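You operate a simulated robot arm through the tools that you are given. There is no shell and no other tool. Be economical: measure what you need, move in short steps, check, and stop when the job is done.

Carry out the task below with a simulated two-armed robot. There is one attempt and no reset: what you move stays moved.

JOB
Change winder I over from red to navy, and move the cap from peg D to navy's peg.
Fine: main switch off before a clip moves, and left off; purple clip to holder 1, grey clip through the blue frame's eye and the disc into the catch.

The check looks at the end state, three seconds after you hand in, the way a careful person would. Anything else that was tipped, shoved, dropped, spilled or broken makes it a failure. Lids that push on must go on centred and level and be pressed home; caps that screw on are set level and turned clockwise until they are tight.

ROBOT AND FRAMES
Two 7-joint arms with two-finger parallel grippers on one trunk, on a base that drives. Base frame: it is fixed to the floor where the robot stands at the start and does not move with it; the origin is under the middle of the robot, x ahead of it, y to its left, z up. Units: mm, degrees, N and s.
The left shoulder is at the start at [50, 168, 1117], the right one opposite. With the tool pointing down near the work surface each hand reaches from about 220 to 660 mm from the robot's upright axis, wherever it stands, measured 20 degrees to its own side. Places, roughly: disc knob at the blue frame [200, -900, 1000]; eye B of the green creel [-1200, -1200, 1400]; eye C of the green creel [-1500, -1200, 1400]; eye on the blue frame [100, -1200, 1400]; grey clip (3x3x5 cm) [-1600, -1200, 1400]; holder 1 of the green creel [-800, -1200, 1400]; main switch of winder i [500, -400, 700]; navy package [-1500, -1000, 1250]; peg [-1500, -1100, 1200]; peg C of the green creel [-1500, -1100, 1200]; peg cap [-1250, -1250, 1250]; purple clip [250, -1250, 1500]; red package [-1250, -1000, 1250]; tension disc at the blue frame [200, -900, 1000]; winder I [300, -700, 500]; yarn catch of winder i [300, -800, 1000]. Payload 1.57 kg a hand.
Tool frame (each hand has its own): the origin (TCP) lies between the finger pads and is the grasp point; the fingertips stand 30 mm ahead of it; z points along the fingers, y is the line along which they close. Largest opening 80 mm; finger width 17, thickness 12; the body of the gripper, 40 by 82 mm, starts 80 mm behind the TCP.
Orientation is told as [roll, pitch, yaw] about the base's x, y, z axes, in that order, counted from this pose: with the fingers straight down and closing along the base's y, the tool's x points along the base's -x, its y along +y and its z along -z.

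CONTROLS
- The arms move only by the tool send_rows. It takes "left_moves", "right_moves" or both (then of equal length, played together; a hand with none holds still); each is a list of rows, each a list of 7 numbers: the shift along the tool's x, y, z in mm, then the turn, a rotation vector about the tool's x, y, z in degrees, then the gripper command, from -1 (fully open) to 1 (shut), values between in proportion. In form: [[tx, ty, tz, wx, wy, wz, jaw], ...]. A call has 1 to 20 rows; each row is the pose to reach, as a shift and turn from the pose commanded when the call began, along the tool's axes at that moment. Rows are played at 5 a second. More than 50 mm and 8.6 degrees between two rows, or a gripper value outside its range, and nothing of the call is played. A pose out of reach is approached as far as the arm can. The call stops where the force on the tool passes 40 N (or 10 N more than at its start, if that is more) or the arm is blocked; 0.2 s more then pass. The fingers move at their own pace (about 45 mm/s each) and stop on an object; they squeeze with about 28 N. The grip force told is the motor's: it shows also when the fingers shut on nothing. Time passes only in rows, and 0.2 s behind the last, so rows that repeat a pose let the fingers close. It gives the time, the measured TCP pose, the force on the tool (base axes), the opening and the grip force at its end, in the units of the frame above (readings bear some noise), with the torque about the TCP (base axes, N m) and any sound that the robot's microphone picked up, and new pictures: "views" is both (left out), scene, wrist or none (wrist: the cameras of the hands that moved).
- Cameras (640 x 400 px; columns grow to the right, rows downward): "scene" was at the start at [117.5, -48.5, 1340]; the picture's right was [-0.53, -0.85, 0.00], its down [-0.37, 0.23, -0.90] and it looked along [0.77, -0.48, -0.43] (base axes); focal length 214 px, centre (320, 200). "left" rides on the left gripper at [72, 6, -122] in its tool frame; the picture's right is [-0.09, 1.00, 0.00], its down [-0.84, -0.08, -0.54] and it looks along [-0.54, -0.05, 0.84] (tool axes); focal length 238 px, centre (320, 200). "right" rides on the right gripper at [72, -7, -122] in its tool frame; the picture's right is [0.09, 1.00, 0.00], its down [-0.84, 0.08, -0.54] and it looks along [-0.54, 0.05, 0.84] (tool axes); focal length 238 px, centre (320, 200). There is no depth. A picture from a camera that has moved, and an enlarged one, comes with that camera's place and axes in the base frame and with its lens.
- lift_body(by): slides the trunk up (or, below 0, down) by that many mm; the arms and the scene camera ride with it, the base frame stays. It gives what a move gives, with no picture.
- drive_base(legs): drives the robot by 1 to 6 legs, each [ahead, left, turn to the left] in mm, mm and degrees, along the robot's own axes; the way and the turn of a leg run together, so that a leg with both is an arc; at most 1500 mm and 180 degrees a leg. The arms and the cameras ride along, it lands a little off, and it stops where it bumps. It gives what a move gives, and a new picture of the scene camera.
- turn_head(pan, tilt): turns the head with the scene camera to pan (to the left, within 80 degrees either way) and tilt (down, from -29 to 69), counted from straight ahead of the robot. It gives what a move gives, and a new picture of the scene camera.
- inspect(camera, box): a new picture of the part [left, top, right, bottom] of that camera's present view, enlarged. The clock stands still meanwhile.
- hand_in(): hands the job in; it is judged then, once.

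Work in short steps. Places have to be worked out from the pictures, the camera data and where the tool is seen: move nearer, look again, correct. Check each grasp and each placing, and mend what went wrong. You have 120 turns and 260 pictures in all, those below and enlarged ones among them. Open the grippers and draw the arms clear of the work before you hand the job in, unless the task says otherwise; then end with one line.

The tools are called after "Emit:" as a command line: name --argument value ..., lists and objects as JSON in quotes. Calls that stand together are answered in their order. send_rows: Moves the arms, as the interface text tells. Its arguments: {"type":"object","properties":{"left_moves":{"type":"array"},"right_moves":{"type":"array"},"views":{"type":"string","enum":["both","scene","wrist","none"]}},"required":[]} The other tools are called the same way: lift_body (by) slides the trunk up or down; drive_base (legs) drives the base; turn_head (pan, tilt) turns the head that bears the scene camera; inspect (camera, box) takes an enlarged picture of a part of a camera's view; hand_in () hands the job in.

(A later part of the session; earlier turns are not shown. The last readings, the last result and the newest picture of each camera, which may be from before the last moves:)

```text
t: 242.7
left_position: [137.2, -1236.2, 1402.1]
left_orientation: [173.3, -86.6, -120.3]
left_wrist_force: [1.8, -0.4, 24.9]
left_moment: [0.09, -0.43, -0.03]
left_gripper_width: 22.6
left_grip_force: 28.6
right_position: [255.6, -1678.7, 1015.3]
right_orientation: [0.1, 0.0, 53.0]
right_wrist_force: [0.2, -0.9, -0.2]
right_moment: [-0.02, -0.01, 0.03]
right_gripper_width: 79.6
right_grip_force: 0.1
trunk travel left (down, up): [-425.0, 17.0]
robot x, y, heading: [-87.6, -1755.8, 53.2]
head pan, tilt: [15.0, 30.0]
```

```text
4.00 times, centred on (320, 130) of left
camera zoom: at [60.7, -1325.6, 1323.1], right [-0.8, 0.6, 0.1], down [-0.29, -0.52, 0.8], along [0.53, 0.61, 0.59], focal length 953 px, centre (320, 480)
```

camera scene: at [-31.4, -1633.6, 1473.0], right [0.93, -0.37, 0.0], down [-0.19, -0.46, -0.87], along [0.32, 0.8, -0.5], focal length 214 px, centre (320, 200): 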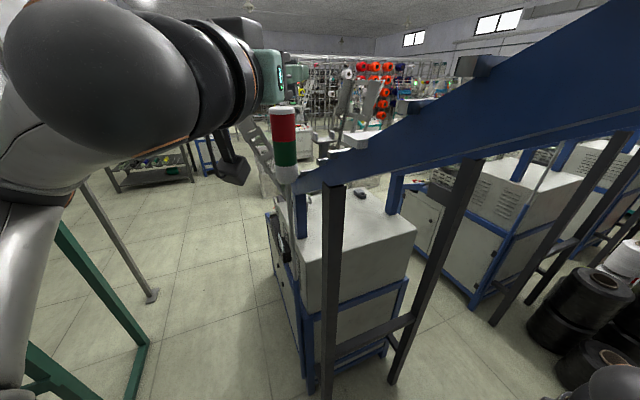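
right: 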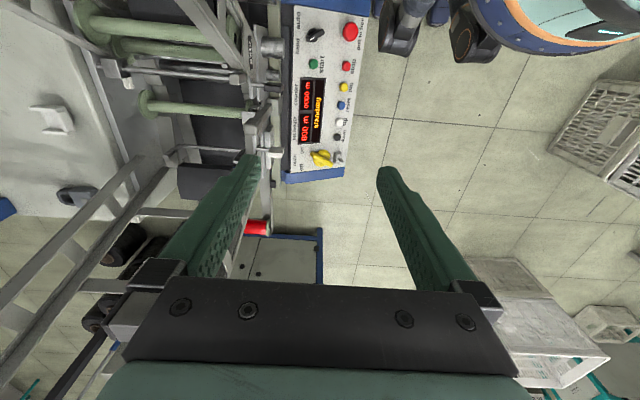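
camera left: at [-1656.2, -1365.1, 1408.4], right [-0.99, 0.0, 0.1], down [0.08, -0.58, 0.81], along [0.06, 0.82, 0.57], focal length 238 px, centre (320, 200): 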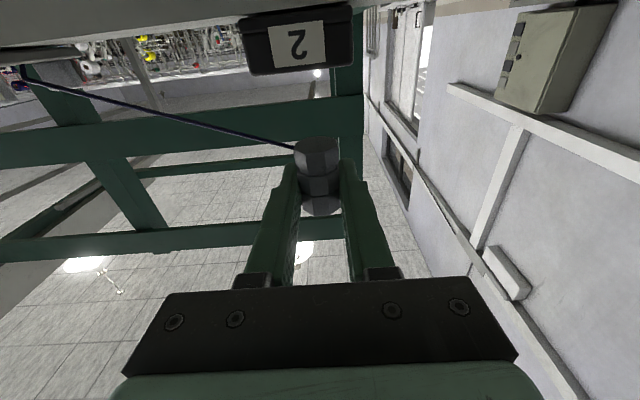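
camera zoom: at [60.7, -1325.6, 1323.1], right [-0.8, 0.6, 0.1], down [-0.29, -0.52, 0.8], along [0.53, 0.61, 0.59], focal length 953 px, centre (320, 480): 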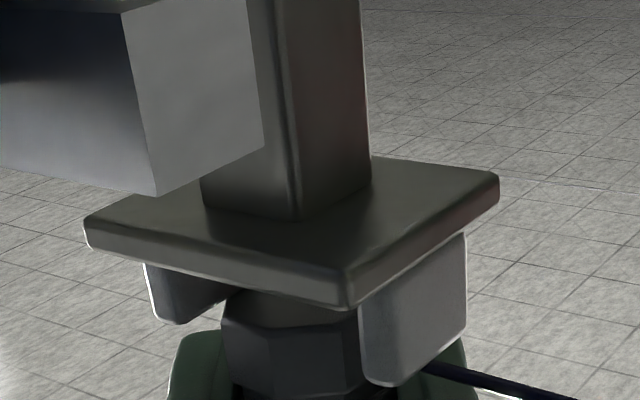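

Contact is still at x≈154. The purple clip's centre when it stood there was x≈135, so I need another -4 mm in x.

Emit:
send_rows --left_moves '[[-8, 0, 0, 0, 0, 0, 1], [-9, 3.2, -2.4, 0, 0, 0, 1], [-5, 3.2, -2.4, 0, 0, 0, 1], [-2, 3.2, -2.4, 0, 0, 0, 1], [1, 3.2, -2.4, 0, 0, 0, 1], [3, 3.2, -2.4, 0, 0, 0, 1], [3, 3.2, -2.4, 0, 0, 0, 1]]' --views "none"

Emit:
inspect --camera "left" --box '[250, 80, 390, 180]'

```text
t: 244.3
left_position: [134.7, -1233.9, 1391.6]
left_orientation: [168.0, -87.6, -115.0]
left_wrist_force: [0.0, -0.3, 0.3]
left_moment: [-0.03, -0.01, -0.01]
left_gripper_width: 22.6
left_grip_force: 28.0
right_position: [256.6, -1677.7, 1014.7]
right_orientation: [0.1, 0.1, 53.0]
right_wrist_force: [0.2, -0.5, 0.5]
right_moment: [-0.01, 0.02, -0.01]
right_gripper_width: 80.0
right_grip_force: 0.1
trunk travel left (down, up): [-425.0, 17.0]
robot x, y, heading: [-88.7, -1749.1, 53.1]
head pan, tilt: [15.0, 30.0]
```

```text
4.00 times, centred on (320, 130) of left
camera zoom: at [56.8, -1324.1, 1316.2], right [-0.8, 0.6, 0.1], down [-0.28, -0.51, 0.81], along [0.54, 0.62, 0.57], focal length 953 px, centre (320, 480)
```

zoom: 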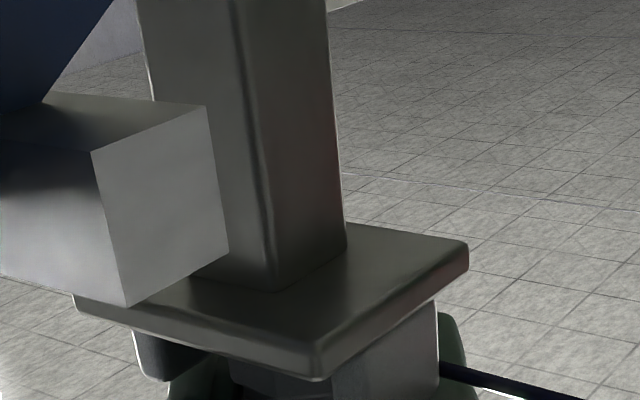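

It dropped in freely with no force: the clip stands in the eye. I open the fingers gently and lift off.

Emit:
send_rows --left_moves '[[0, 0, 0, 0, 0, 0, 0.35], [0, 0, 0, 0, 0, 0, 0.25], [0, 0, 0, 0, 0, 0, 0.2], [-6, 0, 0, 0, 0, 0, 0.15], [-14, 0, 0, 0, 0, 0, 0.1], [-25, 0, 0, 0, 0, 0, 0], [-40, 0, 0, 0, 0, 0, 0], [-60, 0, 0, 0, 0, 0, 0], [-80, 0, -20, 0, 0, 0, 0], [-90, 0, -60, 0, 0, 0, 0]]' --views "none"

Emit:
inspect --camera "scene" --box '[290, 100, 370, 160]'

Emit:
inspect --camera "left" --box '[220, 0, 420, 150]'

```text
t: 246.5
left_position: [95.9, -1285.8, 1480.6]
left_orientation: [167.7, -87.5, -115.0]
left_wrist_force: [0.8, 0.3, 0.3]
left_moment: [0.0, 0.04, 0.01]
left_gripper_width: 39.8
left_grip_force: 0.1
right_position: [256.6, -1678.2, 1014.4]
right_orientation: [0.0, 0.0, 53.1]
right_wrist_force: [-0.7, -0.4, -0.4]
right_moment: [0.01, -0.01, 0.02]
right_gripper_width: 80.1
right_grip_force: 0.0
trunk travel left (down, up): [-425.0, 17.0]
robot x, y, heading: [-91.4, -1747.5, 53.0]
head pan, tilt: [15.0, 30.0]
```

```text
6.67 times, centred on (330, 130) of scene
camera zoom: at [-32.1, -1634.2, 1473.0], right [0.93, -0.37, 0.0], down [-0.19, -0.46, -0.87], along [0.32, 0.8, -0.5], focal length 1430 px, centre (253, 667)
```

zoom: 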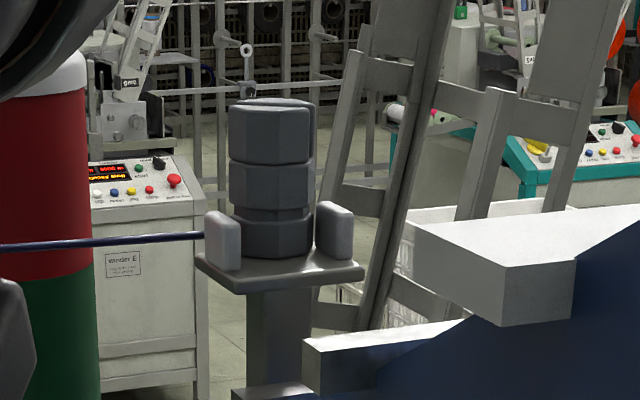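

```text
2.67 times, centred on (320, 75) of left
camera zoom: at [18.4, -1375.1, 1404.6], right [-0.8, 0.6, 0.1], down [-0.28, -0.51, 0.81], along [0.54, 0.62, 0.57], focal length 636 px, centre (320, 533)
```

zoom: 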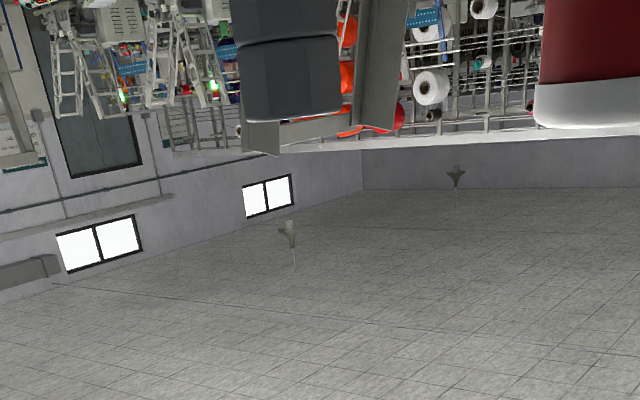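

The grey clip stands upright in the eye exactly as the purple one did. Now I retract (tilting the hand to 45° down), lower the trunk 400, move clear and turn to heading -40° before going up the corridor under the yarn.

Emit:
send_rows --left_moves '[[0, 0, -30, 0, 0, 0, 0], [0, 0, -60, 0, 7.5, 0, 0], [0, 0, -90, 0, 15, 0, 0], [0, 0, -110, 0, 22.5, 0, 0], [0, 0, -125, 0, 30, 0, 0], [0, 0, -130, 0, 37.5, 0, 0], [0, 0, -130, 0, 44, 0, 0]]' --views "none"

Emit:
lift_body --by -400

Emit:
drive_base --legs '[[-216, 287, 0], [0, 0, -93]]'

```text
t: 248.1
left_position: [17.8, -1388.9, 1473.3]
left_orientation: [0.9, -48.2, 52.2]
left_wrist_force: [-0.1, -0.6, 0.1]
left_moment: [0.0, 0.04, 0.02]
left_gripper_width: 40.0
left_grip_force: 0.1
right_position: [257.2, -1677.5, 1015.2]
right_orientation: [0.1, 0.2, 53.0]
right_wrist_force: [0.1, 0.8, 0.6]
right_moment: [0.02, 0.01, 0.02]
right_gripper_width: 80.0
right_grip_force: 0.1
trunk travel left (down, up): [-425.0, 17.0]
robot x, y, heading: [-88.7, -1747.8, 52.9]
head pan, tilt: [15.0, 30.0]
```

```text
t: 252.0
left_position: [17.4, -1389.2, 1073.9]
left_orientation: [0.9, -48.5, 52.4]
left_wrist_force: [0.0, -0.3, 0.1]
left_moment: [0.01, -0.01, -0.01]
left_gripper_width: 40.1
left_grip_force: 0.0
right_position: [256.8, -1677.7, 615.8]
right_orientation: [0.1, 0.3, 52.9]
right_wrist_force: [0.3, -0.3, -0.4]
right_moment: [0.01, 0.01, 0.01]
right_gripper_width: 80.1
right_grip_force: 0.1
trunk travel left (down, up): [-25.0, 417.0]
robot x, y, heading: [-87.0, -1748.0, 53.1]
head pan, tilt: [15.0, 30.0]
```

```text
t: 259.1
left_position: [-94.2, -1868.0, 1073.3]
left_orientation: [0.8, -48.5, -40.2]
left_wrist_force: [0.0, -0.3, 0.3]
left_moment: [0.01, 0.02, 0.01]
left_gripper_width: 40.1
left_grip_force: 0.1
right_position: [-392.6, -2094.3, 614.7]
right_orientation: [0.1, 0.1, -39.5]
right_wrist_force: [0.7, 0.0, 0.4]
right_moment: [0.0, -0.01, -0.02]
right_gripper_width: 80.0
right_grip_force: 0.0
trunk travel left (down, up): [-25.0, 417.0]
robot x, y, heading: [-447.4, -1747.8, -39.4]
head pan, tilt: [15.0, 30.0]
camera scene: at [-335.6, -1808.4, 1073.0], right [-0.41, -0.91, 0.0], down [-0.46, 0.21, -0.87], along [0.79, -0.36, -0.5], focal length 214 px, centre (320, 200)
```

scene: 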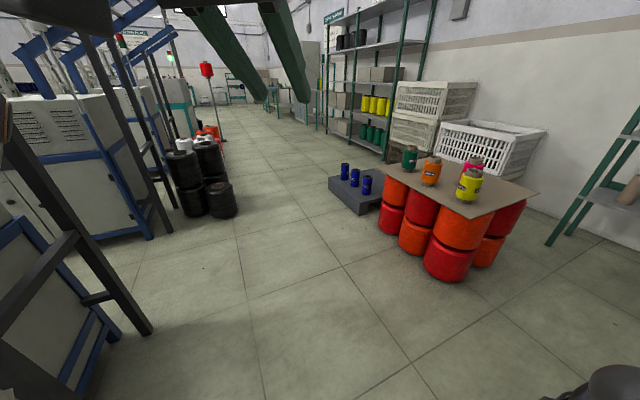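

On position. Now I translate 790 mm north, keeping x≈-430, under the yarn, then look towards the winder.

Emit:
drive_base --legs '[[-487, 620, 0]]'

Emit:
turn_head --pan 45 --tilt 10

```text
t: 264.8
left_position: [-93.0, -1089.1, 1072.8]
left_orientation: [0.7, -48.4, -39.3]
left_wrist_force: [0.3, -0.8, -0.1]
left_moment: [-0.03, -0.01, 0.0]
left_gripper_width: 39.9
left_grip_force: 0.1
right_position: [-385.8, -1321.6, 615.0]
right_orientation: [0.1, 0.1, -38.5]
right_wrist_force: [-0.2, 0.0, -0.4]
right_moment: [0.02, 0.0, 0.0]
right_gripper_width: 80.1
right_grip_force: 0.2
trunk travel left (down, up): [-25.0, 417.0]
robot x, y, heading: [-450.4, -973.8, -38.4]
head pan, tilt: [15.0, 30.0]
camera scene: at [-335.2, -1035.1, 1073.0], right [-0.4, -0.92, 0.0], down [-0.46, 0.2, -0.87], along [0.79, -0.34, -0.5], focal length 214 px, centre (320, 200)
```

scene: 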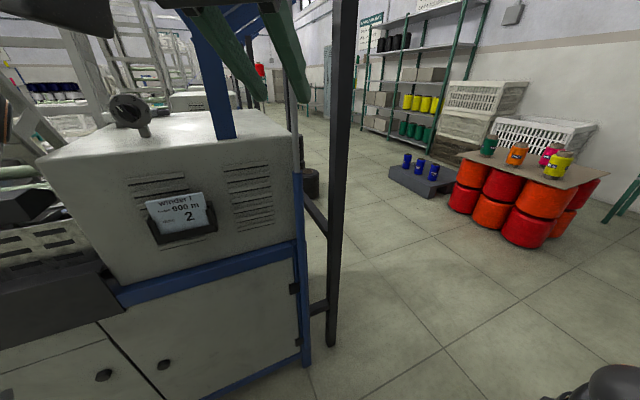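

```text
t: 265.7
left_position: [-91.8, -1090.7, 1074.3]
left_orientation: [0.8, -48.5, -39.1]
left_wrist_force: [0.3, 1.1, 0.2]
left_moment: [0.03, -0.04, 0.03]
left_gripper_width: 40.2
left_grip_force: 0.0
right_position: [-385.9, -1321.8, 615.2]
right_orientation: [0.2, 0.1, -38.4]
right_wrist_force: [0.2, 0.1, 0.0]
right_moment: [0.0, 0.0, -0.02]
right_gripper_width: 80.1
right_grip_force: 0.2
trunk travel left (down, up): [-25.0, 417.0]
robot x, y, heading: [-447.0, -973.1, -38.6]
head pan, tilt: [45.0, 10.0]
camera scene: at [-325.8, -988.6, 1105.2], right [0.11, -0.99, 0.0], down [-0.17, -0.02, -0.98], along [0.98, 0.11, -0.17], focal length 214 px, centre (320, 200)
```

scene: 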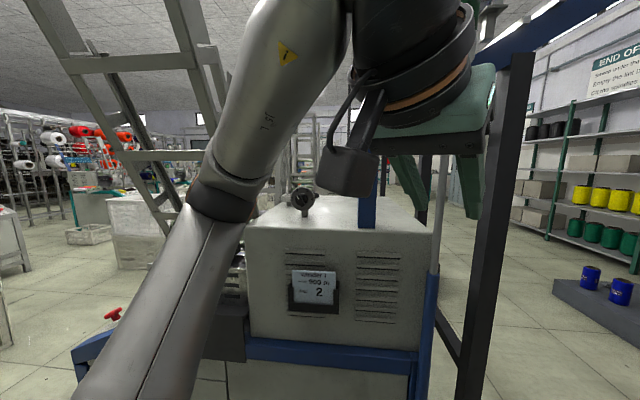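

No obstruction. I raise the trunk 400, shift ~95 mm east, and look down on the disc and catch.

Emit:
lift_body --by 400

Emit:
drive_base --legs '[[68, 67, -1.4]]'

Emit:
turn_head --pan 50 --tilt 35

Emit:
inspect --camera "scene" --box '[240, 100, 400, 220]'

```text
t: 269.6
left_position: [-91.8, -1090.6, 1473.0]
left_orientation: [0.8, -48.6, -39.2]
left_wrist_force: [0.4, -1.0, 0.4]
left_moment: [0.0, -0.02, 0.02]
left_gripper_width: 40.3
left_grip_force: 0.1
right_position: [-384.3, -1321.2, 1014.0]
right_orientation: [0.2, 0.1, -38.5]
right_wrist_force: [0.6, 0.1, 0.0]
right_moment: [-0.02, -0.01, 0.0]
right_gripper_width: 79.7
right_grip_force: 0.0
trunk travel left (down, up): [-425.0, 17.0]
robot x, y, heading: [-448.6, -972.8, -38.3]
head pan, tilt: [45.0, 10.0]
```

```text
t: 270.9
left_position: [1.3, -1086.6, 1473.3]
left_orientation: [0.9, -48.4, -40.5]
left_wrist_force: [0.3, 0.9, 0.3]
left_moment: [-0.03, 0.03, 0.01]
left_gripper_width: 39.9
left_grip_force: 0.1
right_position: [-297.7, -1311.9, 1015.4]
right_orientation: [0.1, 0.3, -39.8]
right_wrist_force: [0.6, 0.4, -0.2]
right_moment: [0.03, -0.01, 0.02]
right_gripper_width: 79.7
right_grip_force: 0.1
trunk travel left (down, up): [-425.0, 17.0]
robot x, y, heading: [-351.9, -964.4, -39.6]
head pan, tilt: [45.0, 10.0]
camera scene: at [-229.7, -980.0, 1505.2], right [0.09, -1.0, 0.0], down [-0.17, -0.02, -0.98], along [0.98, 0.09, -0.17], focal length 214 px, centre (320, 200)
```

scene: 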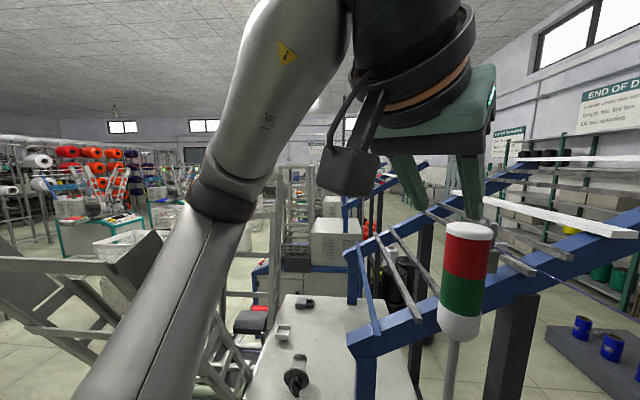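

```text
t: 271.7
left_position: [1.5, -1086.9, 1473.4]
left_orientation: [0.8, -48.5, -40.5]
left_wrist_force: [-0.2, -0.7, -0.7]
left_moment: [-0.03, 0.0, -0.01]
left_gripper_width: 39.8
left_grip_force: 0.0
right_position: [-299.8, -1311.4, 1015.5]
right_orientation: [0.1, 0.1, -39.8]
right_wrist_force: [0.2, -0.6, -0.4]
right_moment: [0.03, 0.0, 0.0]
right_gripper_width: 80.2
right_grip_force: 0.1
trunk travel left (down, up): [-425.0, 17.0]
robot x, y, heading: [-352.2, -963.1, -39.4]
head pan, tilt: [50.0, 35.0]
camera scene: at [-236.4, -972.9, 1465.2], right [0.18, -0.98, 0.0], down [-0.56, -0.1, -0.82], along [0.81, 0.15, -0.57], focal length 214 px, centre (320, 200)
```

scene: 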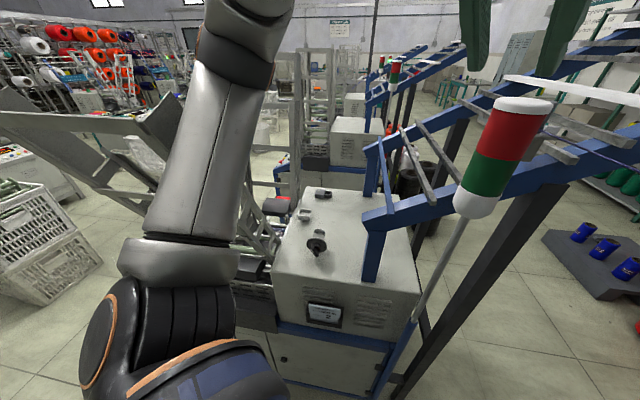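

```text
3.33 times, centred on (320, 160) of scene
camera zoom: at [-236.4, -972.9, 1465.2], right [0.18, -0.98, 0.0], down [-0.56, -0.1, -0.82], along [0.81, 0.15, -0.57], focal length 715 px, centre (320, 333)
```

zoom: 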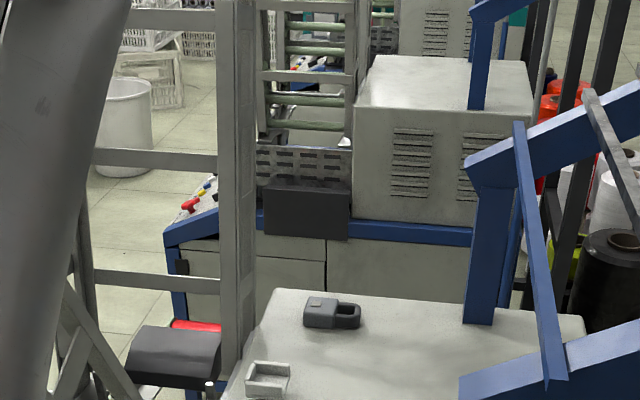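

I zoom in on the tray (likely the catch) and the disc assembly.

Emit:
inspect --camera "scene" --box '[280, 185, 344, 265]'

Emit:
turn_head --pan 25 --tilt 20

```text
5.00 times, centred on (312, 225) of scene
camera zoom: at [-236.4, -972.9, 1465.2], right [0.18, -0.98, 0.0], down [-0.56, -0.1, -0.82], along [0.81, 0.15, -0.57], focal length 1072 px, centre (360, 75)
```

zoom: 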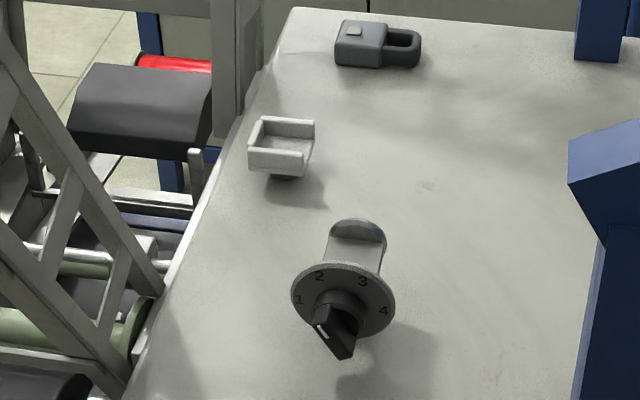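

```text
t: 272.6
left_position: [2.1, -1087.5, 1474.7]
left_orientation: [0.8, -48.5, -40.6]
left_wrist_force: [0.3, 0.6, 0.2]
left_moment: [0.01, -0.03, 0.01]
left_gripper_width: 39.7
left_grip_force: 0.1
right_position: [-297.5, -1312.2, 1015.3]
right_orientation: [0.1, 0.2, -39.8]
right_wrist_force: [-0.4, -0.1, -0.6]
right_moment: [-0.01, 0.04, 0.02]
right_gripper_width: 80.0
right_grip_force: 0.0
trunk travel left (down, up): [-425.0, 17.0]
robot x, y, heading: [-351.1, -959.4, -39.6]
head pan, tilt: [25.0, 20.0]
camera scene: at [-233.0, -1012.2, 1489.0], right [-0.25, -0.97, 0.0], down [-0.33, 0.09, -0.94], along [0.91, -0.24, -0.34], focal length 214 px, centre (320, 200)
```

scene: 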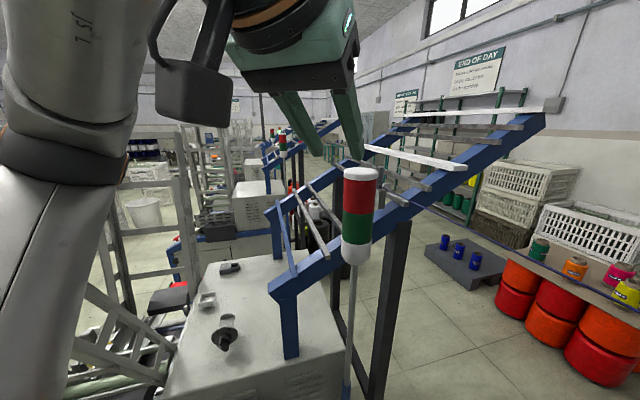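

The tray at about (336, -811, 995) is the yarn catch; the disc unit is at x 183–225, y -887, z≈1016, with the knob on 2. Now I bring the left hand to a pre-grasp on the grey clip from this side, bearing -18°.

Emit:
send_rows --left_moves '[[-23, -14, 24, -4.1, 0, -3.7, -0.1], [-46, -27, 48, -8.3, 0, -7.3, -0.1], [-69, -41, 72, -12.4, 0, -11, -0.1], [-92, -55, 95, -16.5, 0, -14.6, -0.1], [-92, -55, 95, -16.5, 0, -14.6, -0.1]]' --views "none"

Emit:
inspect --camera "left" --box '[230, 40, 410, 170]'

Emit:
inspect --camera "scene" --box '[330, 120, 430, 190]'

```text
t: 273.8
left_position: [67.9, -1213.8, 1479.1]
left_orientation: [0.7, -48.7, -18.4]
left_wrist_force: [-0.6, -0.1, -0.1]
left_moment: [-0.02, -0.01, 0.0]
left_gripper_width: 44.0
left_grip_force: 0.1
right_position: [-298.4, -1310.5, 1016.0]
right_orientation: [0.1, 0.1, -39.8]
right_wrist_force: [1.2, 0.0, -0.4]
right_moment: [0.02, -0.02, 0.0]
right_gripper_width: 80.0
right_grip_force: 0.2
trunk travel left (down, up): [-425.0, 17.0]
robot x, y, heading: [-354.0, -966.6, -39.8]
head pan, tilt: [25.0, 20.0]
```

```text
3.08 times, centred on (320, 105) of left
camera zoom: at [-62.2, -1164.9, 1506.7], right [0.36, 0.93, 0.08], down [0.11, -0.13, 0.99], along [0.93, -0.35, -0.15], focal length 733 px, centre (320, 492)
```

zoom: 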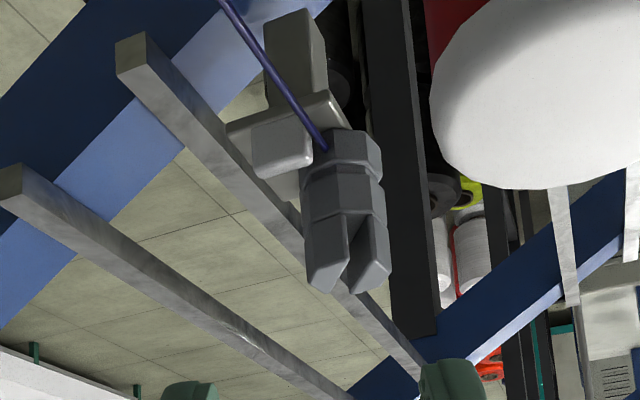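

```text
5.71 times, centred on (380, 155) of scene
camera zoom: at [-232.8, -1011.4, 1489.0], right [-0.25, -0.97, 0.0], down [-0.33, 0.09, -0.94], along [0.91, -0.24, -0.34], focal length 1226 px, centre (-23, 457)
```

zoom: 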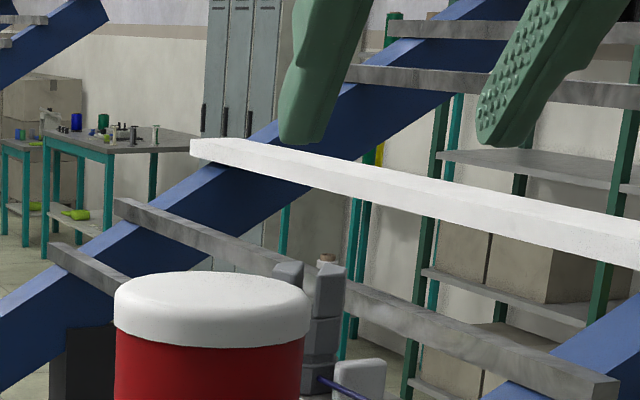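

The clip measures ≈(130, -1221) in the current frame. I go half-way and re-measure.

Emit:
send_rows --left_moves '[[10, 5, 20, 0, 0, 0, -0.1], [20, 10, 40, 0, 0, 0, -0.1], [21, 11, 55, 0, 0, 0, -0.1], [21, 11, 55, 0, 0, 0, -0.1]]' --views "none"

Emit:
inspect --camera "left" --box '[230, 40, 410, 180]'

```text
t: 274.8
left_position: [94.4, -1212.6, 1428.7]
left_orientation: [0.7, -48.6, -18.5]
left_wrist_force: [-0.7, -0.3, 0.5]
left_moment: [0.0, -0.02, 0.0]
left_gripper_width: 44.3
left_grip_force: 0.1
right_position: [-298.7, -1311.9, 1014.6]
right_orientation: [0.1, 0.2, -39.7]
right_wrist_force: [0.9, 0.4, 0.8]
right_moment: [0.0, 0.01, -0.01]
right_gripper_width: 79.9
right_grip_force: 0.0
trunk travel left (down, up): [-425.0, 17.0]
robot x, y, heading: [-350.4, -965.9, -39.9]
head pan, tilt: [25.0, 20.0]
```

```text
2.86 times, centred on (320, 110) of left
camera zoom: at [-35.1, -1162.9, 1455.4], right [0.36, 0.93, 0.08], down [0.11, -0.13, 0.99], along [0.92, -0.35, -0.15], focal length 681 px, centre (320, 457)
```

zoom: 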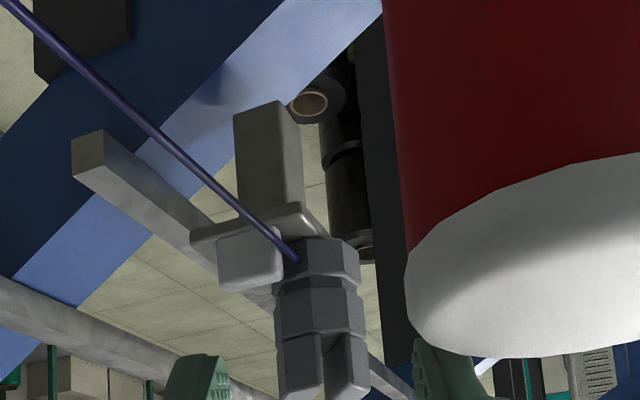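

Consistent: clip at (130.7, -1222.5). I complete the approach and close.

Emit:
send_rows --left_moves '[[0, 1, 15, 0, 0, 0, -0.1], [0, 2, 30, 0, 0, 0, -0.1], [1, 2, 40, 0, 0, 0, -0.1], [3, 2, 46, 0, 0, 0, -0.1], [3, 2, 46, 0, 0, 0, 0.2], [3, 2, 46, 0, 0, 0, 0.6], [3, 2, 46, 0, 0, 0, 1], [3, 2, 46, 0, 0, 0, 1]]' --views "none"

Emit:
inspect --camera "left" --box '[230, 60, 410, 200]'

```text
t: 276.6
left_position: [127.2, -1219.7, 1395.1]
left_orientation: [0.7, -48.8, -18.5]
left_wrist_force: [0.6, -1.0, 0.2]
left_moment: [0.02, 0.0, -0.01]
left_gripper_width: 22.5
left_grip_force: 28.5
right_position: [-299.5, -1311.4, 1014.2]
right_orientation: [0.1, 0.1, -39.8]
right_wrist_force: [-0.3, 0.4, -0.1]
right_moment: [0.01, -0.03, 0.02]
right_gripper_width: 80.0
right_grip_force: 0.0
trunk travel left (down, up): [-425.0, 17.0]
robot x, y, heading: [-354.8, -964.8, -39.7]
head pan, tilt: [25.0, 20.0]
```

```text
2.86 times, centred on (320, 130) of left
camera zoom: at [-3.2, -1170.8, 1423.2], right [0.36, 0.93, 0.08], down [0.11, -0.13, 0.99], along [0.92, -0.35, -0.15], focal length 681 px, centre (320, 400)
```

zoom: 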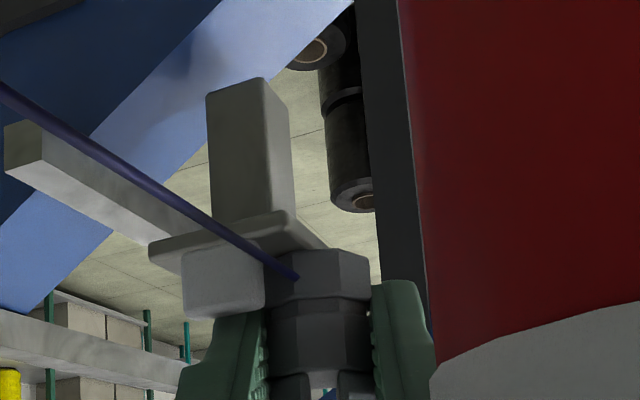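

Gripped on the body (22.5 mm). I draw the clip out on the +y side of the eye, keeping it level, and take a closer look at the disc unit meanwhile.

Emit:
send_rows --left_moves '[[1, 8, -3, 0, 0, 0, 1], [3, 20, -6, 0, 0, 0, 1], [5, 32, -9, 0, 0, 0, 1], [7, 43, -12.6, 0, 0, 0, 1], [11, 62, -18, 0, 0, 0, 1], [11, 62, -18, 0, 0, 0, 1]]' --views "wrist"

Emit:
turn_head --pan 50 --tilt 35

Emit:
inspect --camera "scene" --box '[300, 220, 336, 262]'

```text
t: 277.3
left_position: [128.1, -1199.9, 1400.9]
left_orientation: [-0.5, -49.5, -18.1]
left_wrist_force: [8.3, -11.2, 10.2]
left_moment: [0.54, 0.43, 0.02]
left_gripper_width: 22.2
left_grip_force: 28.1
right_position: [-298.1, -1312.0, 1014.8]
right_orientation: [0.0, 0.2, -40.0]
right_wrist_force: [-0.8, -0.4, -0.3]
right_moment: [-0.04, -0.02, 0.01]
right_gripper_width: 79.9
right_grip_force: 0.1
trunk travel left (down, up): [-425.0, 17.0]
robot x, y, heading: [-355.2, -963.9, -39.8]
head pan, tilt: [25.0, 20.0]
stopped in row 3 (left hand): the force on the tool passed its limit at 47 N (the readings are from after the stop); the commanded pose is now the measured one
camera left: at [-1.6, -1148.7, 1426.3], right [0.37, 0.93, 0.06], down [0.1, -0.11, 0.99], along [0.92, -0.36, -0.13], focal length 238 px, centre (320, 200)
```

left: 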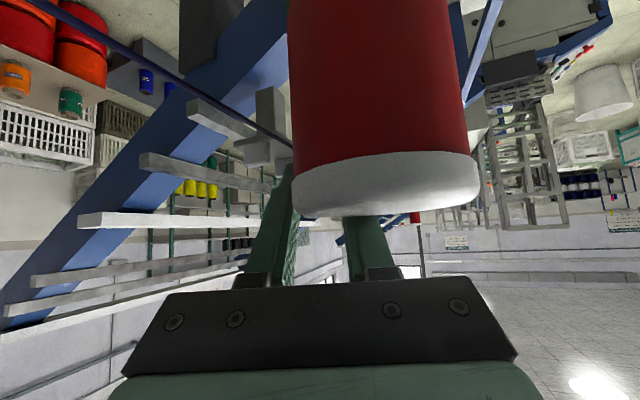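

```text
t: 278.2
left_position: [128.5, -1199.8, 1400.5]
left_orientation: [-0.4, -49.5, -18.2]
left_wrist_force: [12.6, -6.4, 17.7]
left_moment: [0.7, 0.73, -0.21]
left_gripper_width: 22.5
left_grip_force: 28.2
right_position: [-298.4, -1313.1, 1014.5]
right_orientation: [0.0, 0.1, -39.9]
right_wrist_force: [-0.2, 0.1, 0.1]
right_moment: [0.01, -0.02, -0.02]
right_gripper_width: 80.4
right_grip_force: 0.0
trunk travel left (down, up): [-425.0, 17.0]
robot x, y, heading: [-352.2, -965.3, -39.5]
head pan, tilt: [50.0, 35.0]
camera scene: at [-235.1, -974.2, 1465.2], right [0.18, -0.98, 0.0], down [-0.56, -0.1, -0.82], along [0.81, 0.14, -0.57], focal length 214 px, centre (320, 200)
```

scene: 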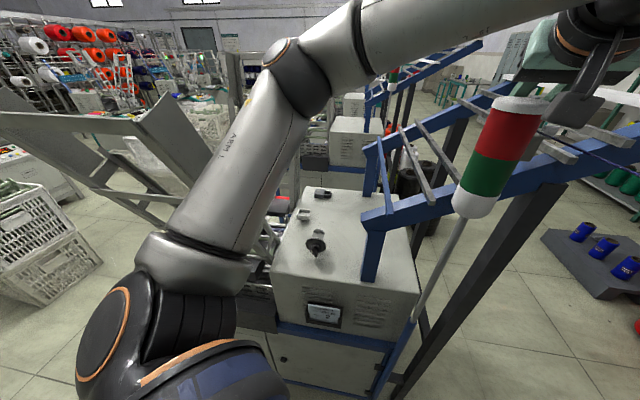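

```text
9.52 times, centred on (318, 241) of scene
camera zoom: at [-235.1, -974.2, 1465.2], right [0.18, -0.98, 0.0], down [-0.56, -0.1, -0.82], along [0.81, 0.14, -0.57], focal length 2043 px, centre (339, -190)
```

zoom: 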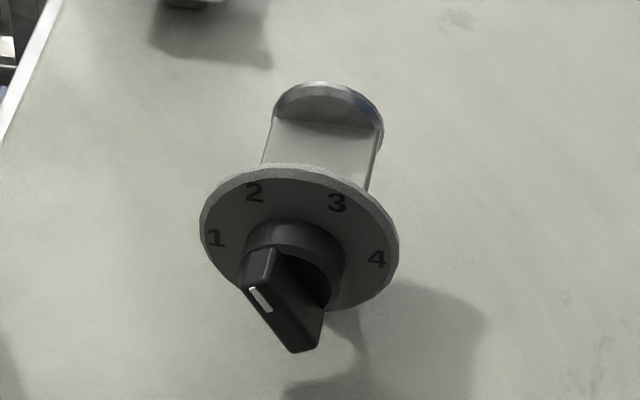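

The hand bumped the signal tower (47 N). I ease back and raise straight up to clear it, then check tower, eye and yarn.

Emit:
send_rows --left_moves '[[-10, -4, -7, 0, 0, 0, 1], [-22, -7, -17, 0, 0, 0, 1], [-36, -7.6, -28, 0, 0, 0, 1], [-60, -7.6, -48, 0, 0, 0, 1], [-75, -7.6, -62, 0, 0, 0, 1]]' --views "wrist"

Emit:
turn_head --pan 20 --tilt 15

```text
t: 279.4
left_position: [125.5, -1206.2, 1497.5]
left_orientation: [-0.1, -49.4, -18.4]
left_wrist_force: [0.9, -0.1, 0.3]
left_moment: [-0.03, 0.0, 0.0]
left_gripper_width: 22.3
left_grip_force: 27.8
right_position: [-299.2, -1311.8, 1016.5]
right_orientation: [0.1, 0.1, -39.9]
right_wrist_force: [0.6, 0.1, 0.4]
right_moment: [-0.02, -0.02, 0.0]
right_gripper_width: 80.0
right_grip_force: 0.0
trunk travel left (down, up): [-425.0, 17.0]
robot x, y, heading: [-352.4, -964.7, -39.7]
head pan, tilt: [50.0, 35.0]
camera left: at [-4.4, -1155.1, 1522.7], right [0.37, 0.93, 0.07], down [0.1, -0.11, 0.99], along [0.92, -0.36, -0.14], focal length 238 px, centre (320, 200)
```

left: 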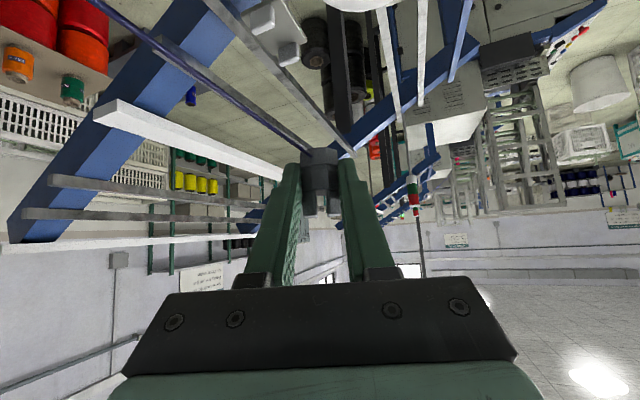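

```text
t: 280.4
left_position: [126.8, -1206.8, 1496.4]
left_orientation: [-0.2, -49.4, -18.3]
left_wrist_force: [-0.1, -0.7, 0.2]
left_moment: [0.0, -0.03, 0.02]
left_gripper_width: 22.4
left_grip_force: 27.9
right_position: [-298.7, -1312.3, 1015.9]
right_orientation: [0.1, 0.1, -39.9]
right_wrist_force: [0.0, 0.2, 0.1]
right_moment: [-0.01, -0.01, -0.01]
right_gripper_width: 79.9
right_grip_force: 0.0
trunk travel left (down, up): [-425.0, 17.0]
robot x, y, heading: [-353.6, -962.6, -39.8]
head pan, tilt: [20.0, 15.0]
camera scene: at [-235.0, -1020.8, 1497.1], right [-0.34, -0.94, 0.0], down [-0.24, 0.09, -0.97], along [0.91, -0.33, -0.26], focal length 214 px, centre (320, 200)
```

scene: 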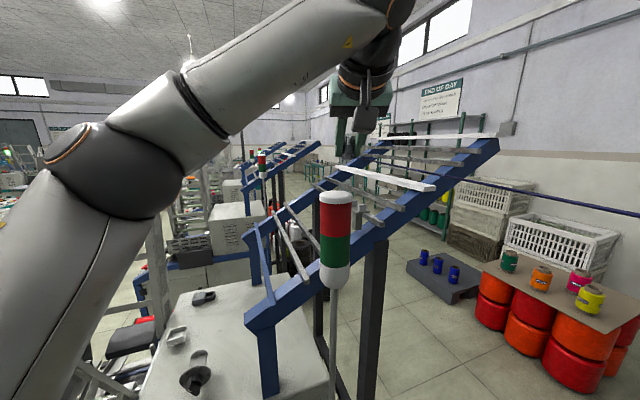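

Tower and eye are intact. The yarn left the eye when I lifted, so the clip must actually be drawn through between the ears, south to north, and the camera box under my wrist is what hit the tower. I put the clip back in the eye, then regrip with a bearing of ~+12° and only the fingertips on the clip so nothing fouls ears or tower.

Emit:
send_rows --left_moves '[[18, -14, 18, 0, 0, 0, 1], [36, -14, 33, 0, 0, 0, 1], [50, -14, 46, 0, 0, 0, 1], [60, -14, 55, 0, 0, 0, 1], [68, -14, 62, 0, 0, 0, 1], [73, -14, 66, 0, 0, 0, 1], [73, -14, 66, 0, 0, 0, 1]]' --views "none"

Emit:
inspect --camera "left" --box '[230, 60, 410, 200]'

```text
t: 282.0
left_position: [124.5, -1220.8, 1397.5]
left_orientation: [-0.2, -49.4, -18.3]
left_wrist_force: [0.1, -0.2, 0.3]
left_moment: [0.0, 0.01, 0.0]
left_gripper_width: 22.6
left_grip_force: 28.0
right_position: [-299.4, -1312.4, 1014.1]
right_orientation: [0.1, 0.1, -39.9]
right_wrist_force: [-0.3, 0.2, -0.7]
right_moment: [0.0, -0.01, -0.02]
right_gripper_width: 80.2
right_grip_force: 0.1
trunk travel left (down, up): [-425.0, 17.0]
robot x, y, heading: [-356.5, -966.1, -39.7]
head pan, tilt: [20.0, 15.0]
```

```text
2.86 times, centred on (320, 130) of left
camera zoom: at [-5.0, -1169.1, 1422.9], right [0.37, 0.93, 0.07], down [0.1, -0.11, 0.99], along [0.92, -0.36, -0.14], focal length 681 px, centre (320, 400)
```

zoom: 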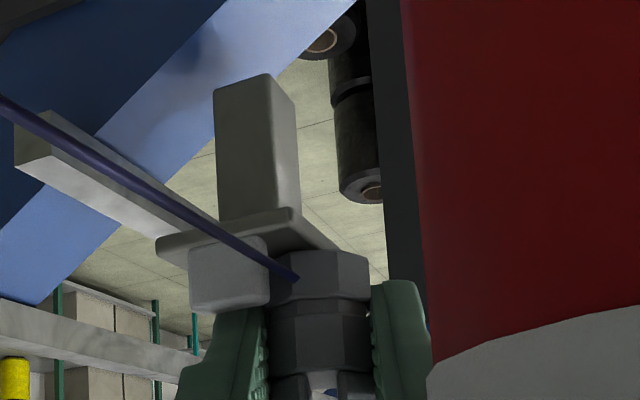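

The clip is back in the eye. I set it down, release, withdraw and swing to the new pre-grasp.

Emit:
send_rows --left_moves '[[1.5, 0, 1.3, 0, 0, 0, 1], [1.5, 0, 1.3, 0, 0, 0, 0.3], [1.5, 0, 1.3, 0, 0, 0, 0.2], [1.5, 0, 1.3, 0, 0, 0, 0], [0, 0, -20, 0, 0, 0, 0], [0, 0, -45, 0, 0, 0, 0], [-2, -7, -62, -5.7, 0, -4.9, 0], [-4, -14, -63, -11.4, 0, -9.8, 0], [-6, -21, -63, -17.1, 0, -14.6, 0], [-8, -28, -63.5, -22.8, 0, -19.5, 0], [-8, -28, -63.5, -22.8, 0, -19.5, 0]]' --views "none"

Emit:
inspect --camera "left" --box '[230, 40, 410, 180]'

```text
t: 284.4
left_position: [75.3, -1231.8, 1447.1]
left_orientation: [-0.2, -49.3, 11.7]
left_wrist_force: [0.2, 0.6, 0.1]
left_moment: [-0.04, -0.04, -0.04]
left_gripper_width: 39.9
left_grip_force: 0.1
right_position: [-298.6, -1312.3, 1014.6]
right_orientation: [0.1, 0.1, -40.0]
right_wrist_force: [-0.1, -0.5, 0.1]
right_moment: [-0.02, 0.04, 0.03]
right_gripper_width: 79.9
right_grip_force: 0.1
trunk travel left (down, up): [-425.0, 17.0]
robot x, y, heading: [-355.5, -964.1, -39.5]
head pan, tilt: [20.0, 15.0]
```

```text
2.86 times, centred on (320, 110) of left
camera zoom: at [-62.5, -1252.3, 1473.3], right [-0.14, 0.99, 0.07], down [0.15, -0.05, 0.99], along [0.98, 0.15, -0.14], focal length 681 px, centre (320, 457)
```

zoom: 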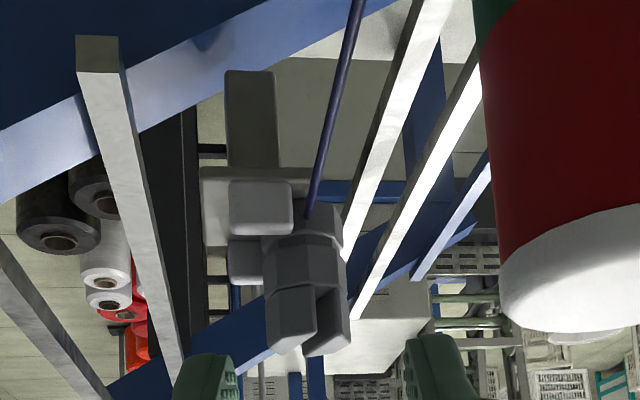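

The clip stands upright at (131.7, -1222), i.e. on the north half of the eye plate; ears are centred at (135.5, -1238). I grip it with the fingertips, then pull it south through the gap, ready for a full south-to-north pass.

Emit:
send_rows --left_moves '[[1, -1, 20, 0, 0, 0, 0], [2, -2, 40, 0, 0, 0, 0], [2.2, -2, 52, 0, 0, 0, 0], [2.2, -2, 61, 0, 0, 0, 0], [2.2, -2, 61, 0, 0, 0, 0.5], [2.2, -2, 61, 0, 0, 0, 1], [2.2, -2, 61, 0, 0, 0, 1], [2.2, -2, 61, 0, 0, 0, 1]]' --views "none"

Emit:
send_rows --left_moves '[[-3, 0, -2.6, 0, 0, 0, 1], [-4.5, -0.5, -1, 0, 0, 0, 1], [-3.2, -10, -2.5, 0, 0, 0, 1], [-1.8, -20, -4, 0, 0, 0, 1], [-0.5, -30, -5.6, 0, 0, 0, 1], [0.8, -40, -7, 0, 0, 0, 1], [2.2, -50, -8.7, 0, 0, 0, 1], [3.5, -60, -10.3, 0, 0, 0, 1], [3.5, -60, -10.3, 0, 0, 0, 1]]' --views "wrist"

```text
t: 286.2
left_position: [119.8, -1227.1, 1405.3]
left_orientation: [-0.1, -49.3, 11.6]
left_wrist_force: [0.5, 0.8, -0.4]
left_moment: [-0.02, 0.0, 0.0]
left_gripper_width: 22.8
left_grip_force: 28.6
right_position: [-298.8, -1312.5, 1015.3]
right_orientation: [0.0, 0.1, -39.9]
right_wrist_force: [0.3, -1.2, -0.4]
right_moment: [0.02, 0.02, 0.01]
right_gripper_width: 80.2
right_grip_force: 0.0
trunk travel left (down, up): [-425.0, 17.0]
robot x, y, heading: [-351.0, -965.8, -39.8]
head pan, tilt: [20.0, 15.0]
```

```text
t: 288.2
left_position: [120.2, -1273.3, 1405.3]
left_orientation: [-0.1, -49.3, 11.5]
left_wrist_force: [0.3, 0.5, -1.4]
left_moment: [-0.02, 0.0, -0.01]
left_gripper_width: 22.5
left_grip_force: 28.3
left hand out of reach, approached as far as the arm can: row 7, 8, 9
right_position: [-298.3, -1311.1, 1015.6]
right_orientation: [0.0, 0.2, -39.9]
right_wrist_force: [-0.2, 0.1, -0.3]
right_moment: [-0.02, 0.03, 0.01]
right_gripper_width: 80.1
right_grip_force: 0.0
trunk travel left (down, up): [-425.0, 17.0]
robot x, y, heading: [-353.0, -963.9, -39.5]
head pan, tilt: [20.0, 15.0]
camera left: at [-17.4, -1293.8, 1430.0], right [-0.14, 0.99, 0.07], down [0.15, -0.05, 0.99], along [0.98, 0.15, -0.14], focal length 238 px, centre (320, 200)
```

left: 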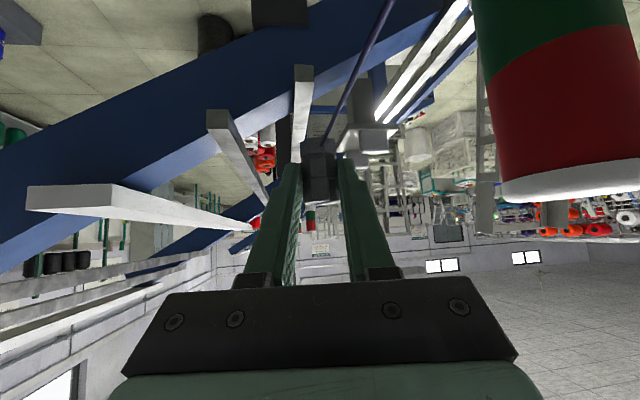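

Free passage south. Now the full pass north: raise 3 mm, align x by +2.5, and draw the clip 105 mm north between the ears.

Emit:
send_rows --left_moves '[[-3.9, -0.5, -0.1, 0, 0, 0, 1], [-5.3, 9.8, 1.5, 0, 0, 0, 1], [-6.7, 20, 3.1, 0, 0, 0, 1], [-8.1, 30.3, 4.8, 0, 0, 0, 1], [-9.5, 40.6, 6.4, 0, 0, 0, 1], [-10.9, 50.9, 8, 0, 0, 0, 1], [-12.3, 61.2, 9.6, 0, 0, 0, 1], [-13.7, 71.5, 11.2, 0, 0, 0, 1], [-15, 81.7, 12.9, 0, 0, 0, 1], [-16.4, 92, 14.5, 0, 0, 0, 1], [-17.8, 102.3, 16.1, 0, 0, 0, 1]]' --views "wrist"

Emit:
inspect --camera "scene" --box '[300, 110, 480, 220]'

```text
t: 290.3
left_position: [128.5, -1194.0, 1409.8]
left_orientation: [-1.7, -49.8, 11.8]
left_wrist_force: [8.1, -20.2, 10.5]
left_moment: [0.4, 0.42, 0.44]
left_gripper_width: 22.3
left_grip_force: 27.7
right_position: [-297.6, -1314.7, 1013.6]
right_orientation: [0.2, 0.3, -40.2]
right_wrist_force: [-0.1, 1.7, 0.0]
right_moment: [-0.03, 0.0, -0.02]
right_gripper_width: 80.0
right_grip_force: 0.2
trunk travel left (down, up): [-425.0, 17.0]
robot x, y, heading: [-354.2, -964.9, -39.9]
head pan, tilt: [20.0, 15.0]
stopped in row 10 (left hand): the force on the tool passed its limit at 47 N (the readings are from after the stop); the commanded pose is now the measured one
camera left: at [-11.2, -1212.7, 1434.2], right [-0.12, 0.99, 0.05], down [0.13, -0.03, 0.99], along [0.98, 0.13, -0.13], focal length 238 px, centre (320, 200)
```

left: 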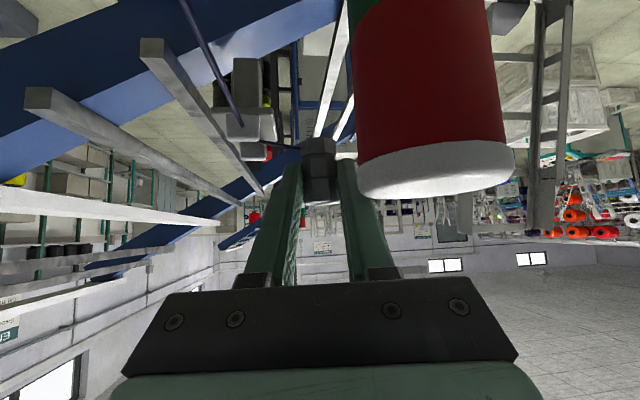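

```text
3.56 times, centred on (390, 165) of scene
camera zoom: at [-233.4, -1024.2, 1497.0], right [-0.34, -0.94, 0.0], down [-0.24, 0.09, -0.97], along [0.91, -0.33, -0.26], focal length 763 px, centre (71, 324)
```

zoom: 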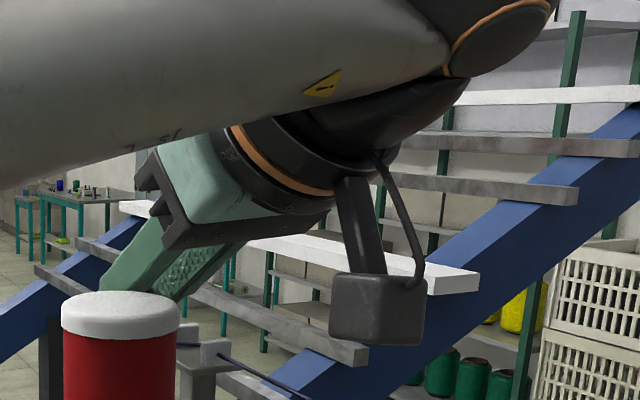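

The yarn now runs through the eye between the ears and bends there: it is threaded. The hand touched the tower again, so I ease off, rise over it and carry the clip north towards the disc.

Emit:
send_rows --left_moves '[[-14.5, -5.9, -13.8, 0, 0, 0, 1], [-45, -5.9, -39.6, 0, 0, 0, 1], [-64, -5.9, -55.8, 0, 0, 0, 1], [-75.8, 32.2, -41.9, 0, 0, 0, 1], [-90.6, 68.3, -24.4, 0, 0, 0, 1], [-105.3, 104.4, -7, 0, 0, 0, 1], [-120.1, 140.5, 10.5, 0, 0, 0, 1], [-129.7, 177, 29.6, 0, 0, 0, 1], [-119.7, 216.2, 48.8, 0, 0, 0, 1], [-119.7, 216.2, 48.8, 0, 0, 0, 1]]' --views "wrist"

Emit:
turn_head --pan 45 --tilt 25

```text
t: 292.7
left_position: [182.5, -1017.8, 1471.3]
left_orientation: [4.6, -52.2, 5.0]
left_wrist_force: [-0.1, 0.1, 0.2]
left_moment: [-0.01, 0.02, -0.01]
left_gripper_width: 22.6
left_grip_force: 28.4
right_position: [-305.0, -1336.0, 1004.8]
right_orientation: [1.5, 1.0, -40.5]
right_wrist_force: [0.0, -0.7, 0.1]
right_moment: [0.01, 0.04, 0.01]
right_gripper_width: 80.2
right_grip_force: 0.2
trunk travel left (down, up): [-425.0, 17.0]
robot x, y, heading: [-349.2, -968.1, -40.7]
head pan, tilt: [20.0, 15.0]
stopped in row 10 (left hand): the arm was blocked; the commanded pose is now the measured one
camera left: at [43.3, -1033.1, 1490.6], right [-0.1, 0.99, 0.12], down [0.1, -0.11, 0.99], along [0.99, 0.11, -0.09], focal length 238 px, centre (320, 200)
```

left: 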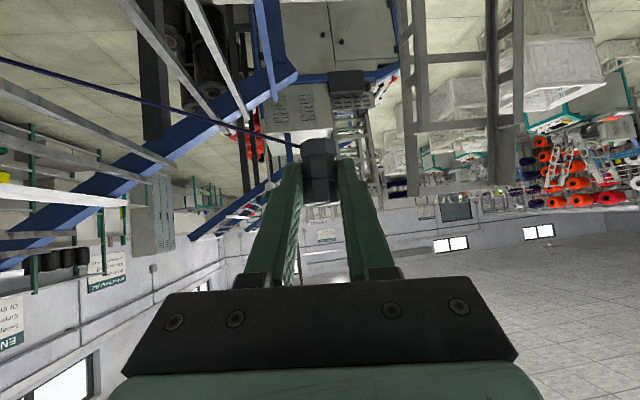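

```text
t: 293.6
left_position: [182.6, -1015.9, 1472.1]
left_orientation: [4.9, -52.4, 5.2]
left_wrist_force: [0.5, -0.3, -0.5]
left_moment: [0.02, -0.01, 0.0]
left_gripper_width: 22.6
left_grip_force: 27.8
right_position: [-303.7, -1337.0, 1003.8]
right_orientation: [1.6, 1.1, -40.4]
right_wrist_force: [0.5, 0.0, -1.0]
right_moment: [0.0, -0.01, 0.01]
right_gripper_width: 79.8
right_grip_force: 0.1
trunk travel left (down, up): [-425.0, 17.0]
robot x, y, heading: [-353.7, -966.7, -40.5]
head pan, tilt: [45.0, 25.0]
camera scene: at [-234.5, -1019.7, 1479.8], right [0.08, -1.0, -0.03], down [-0.42, -0.01, -0.91], along [0.9, 0.09, -0.42], focal length 214 px, centre (320, 200)
```

scene: 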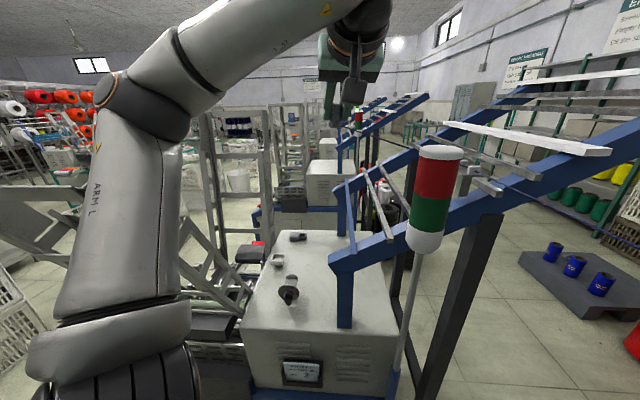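

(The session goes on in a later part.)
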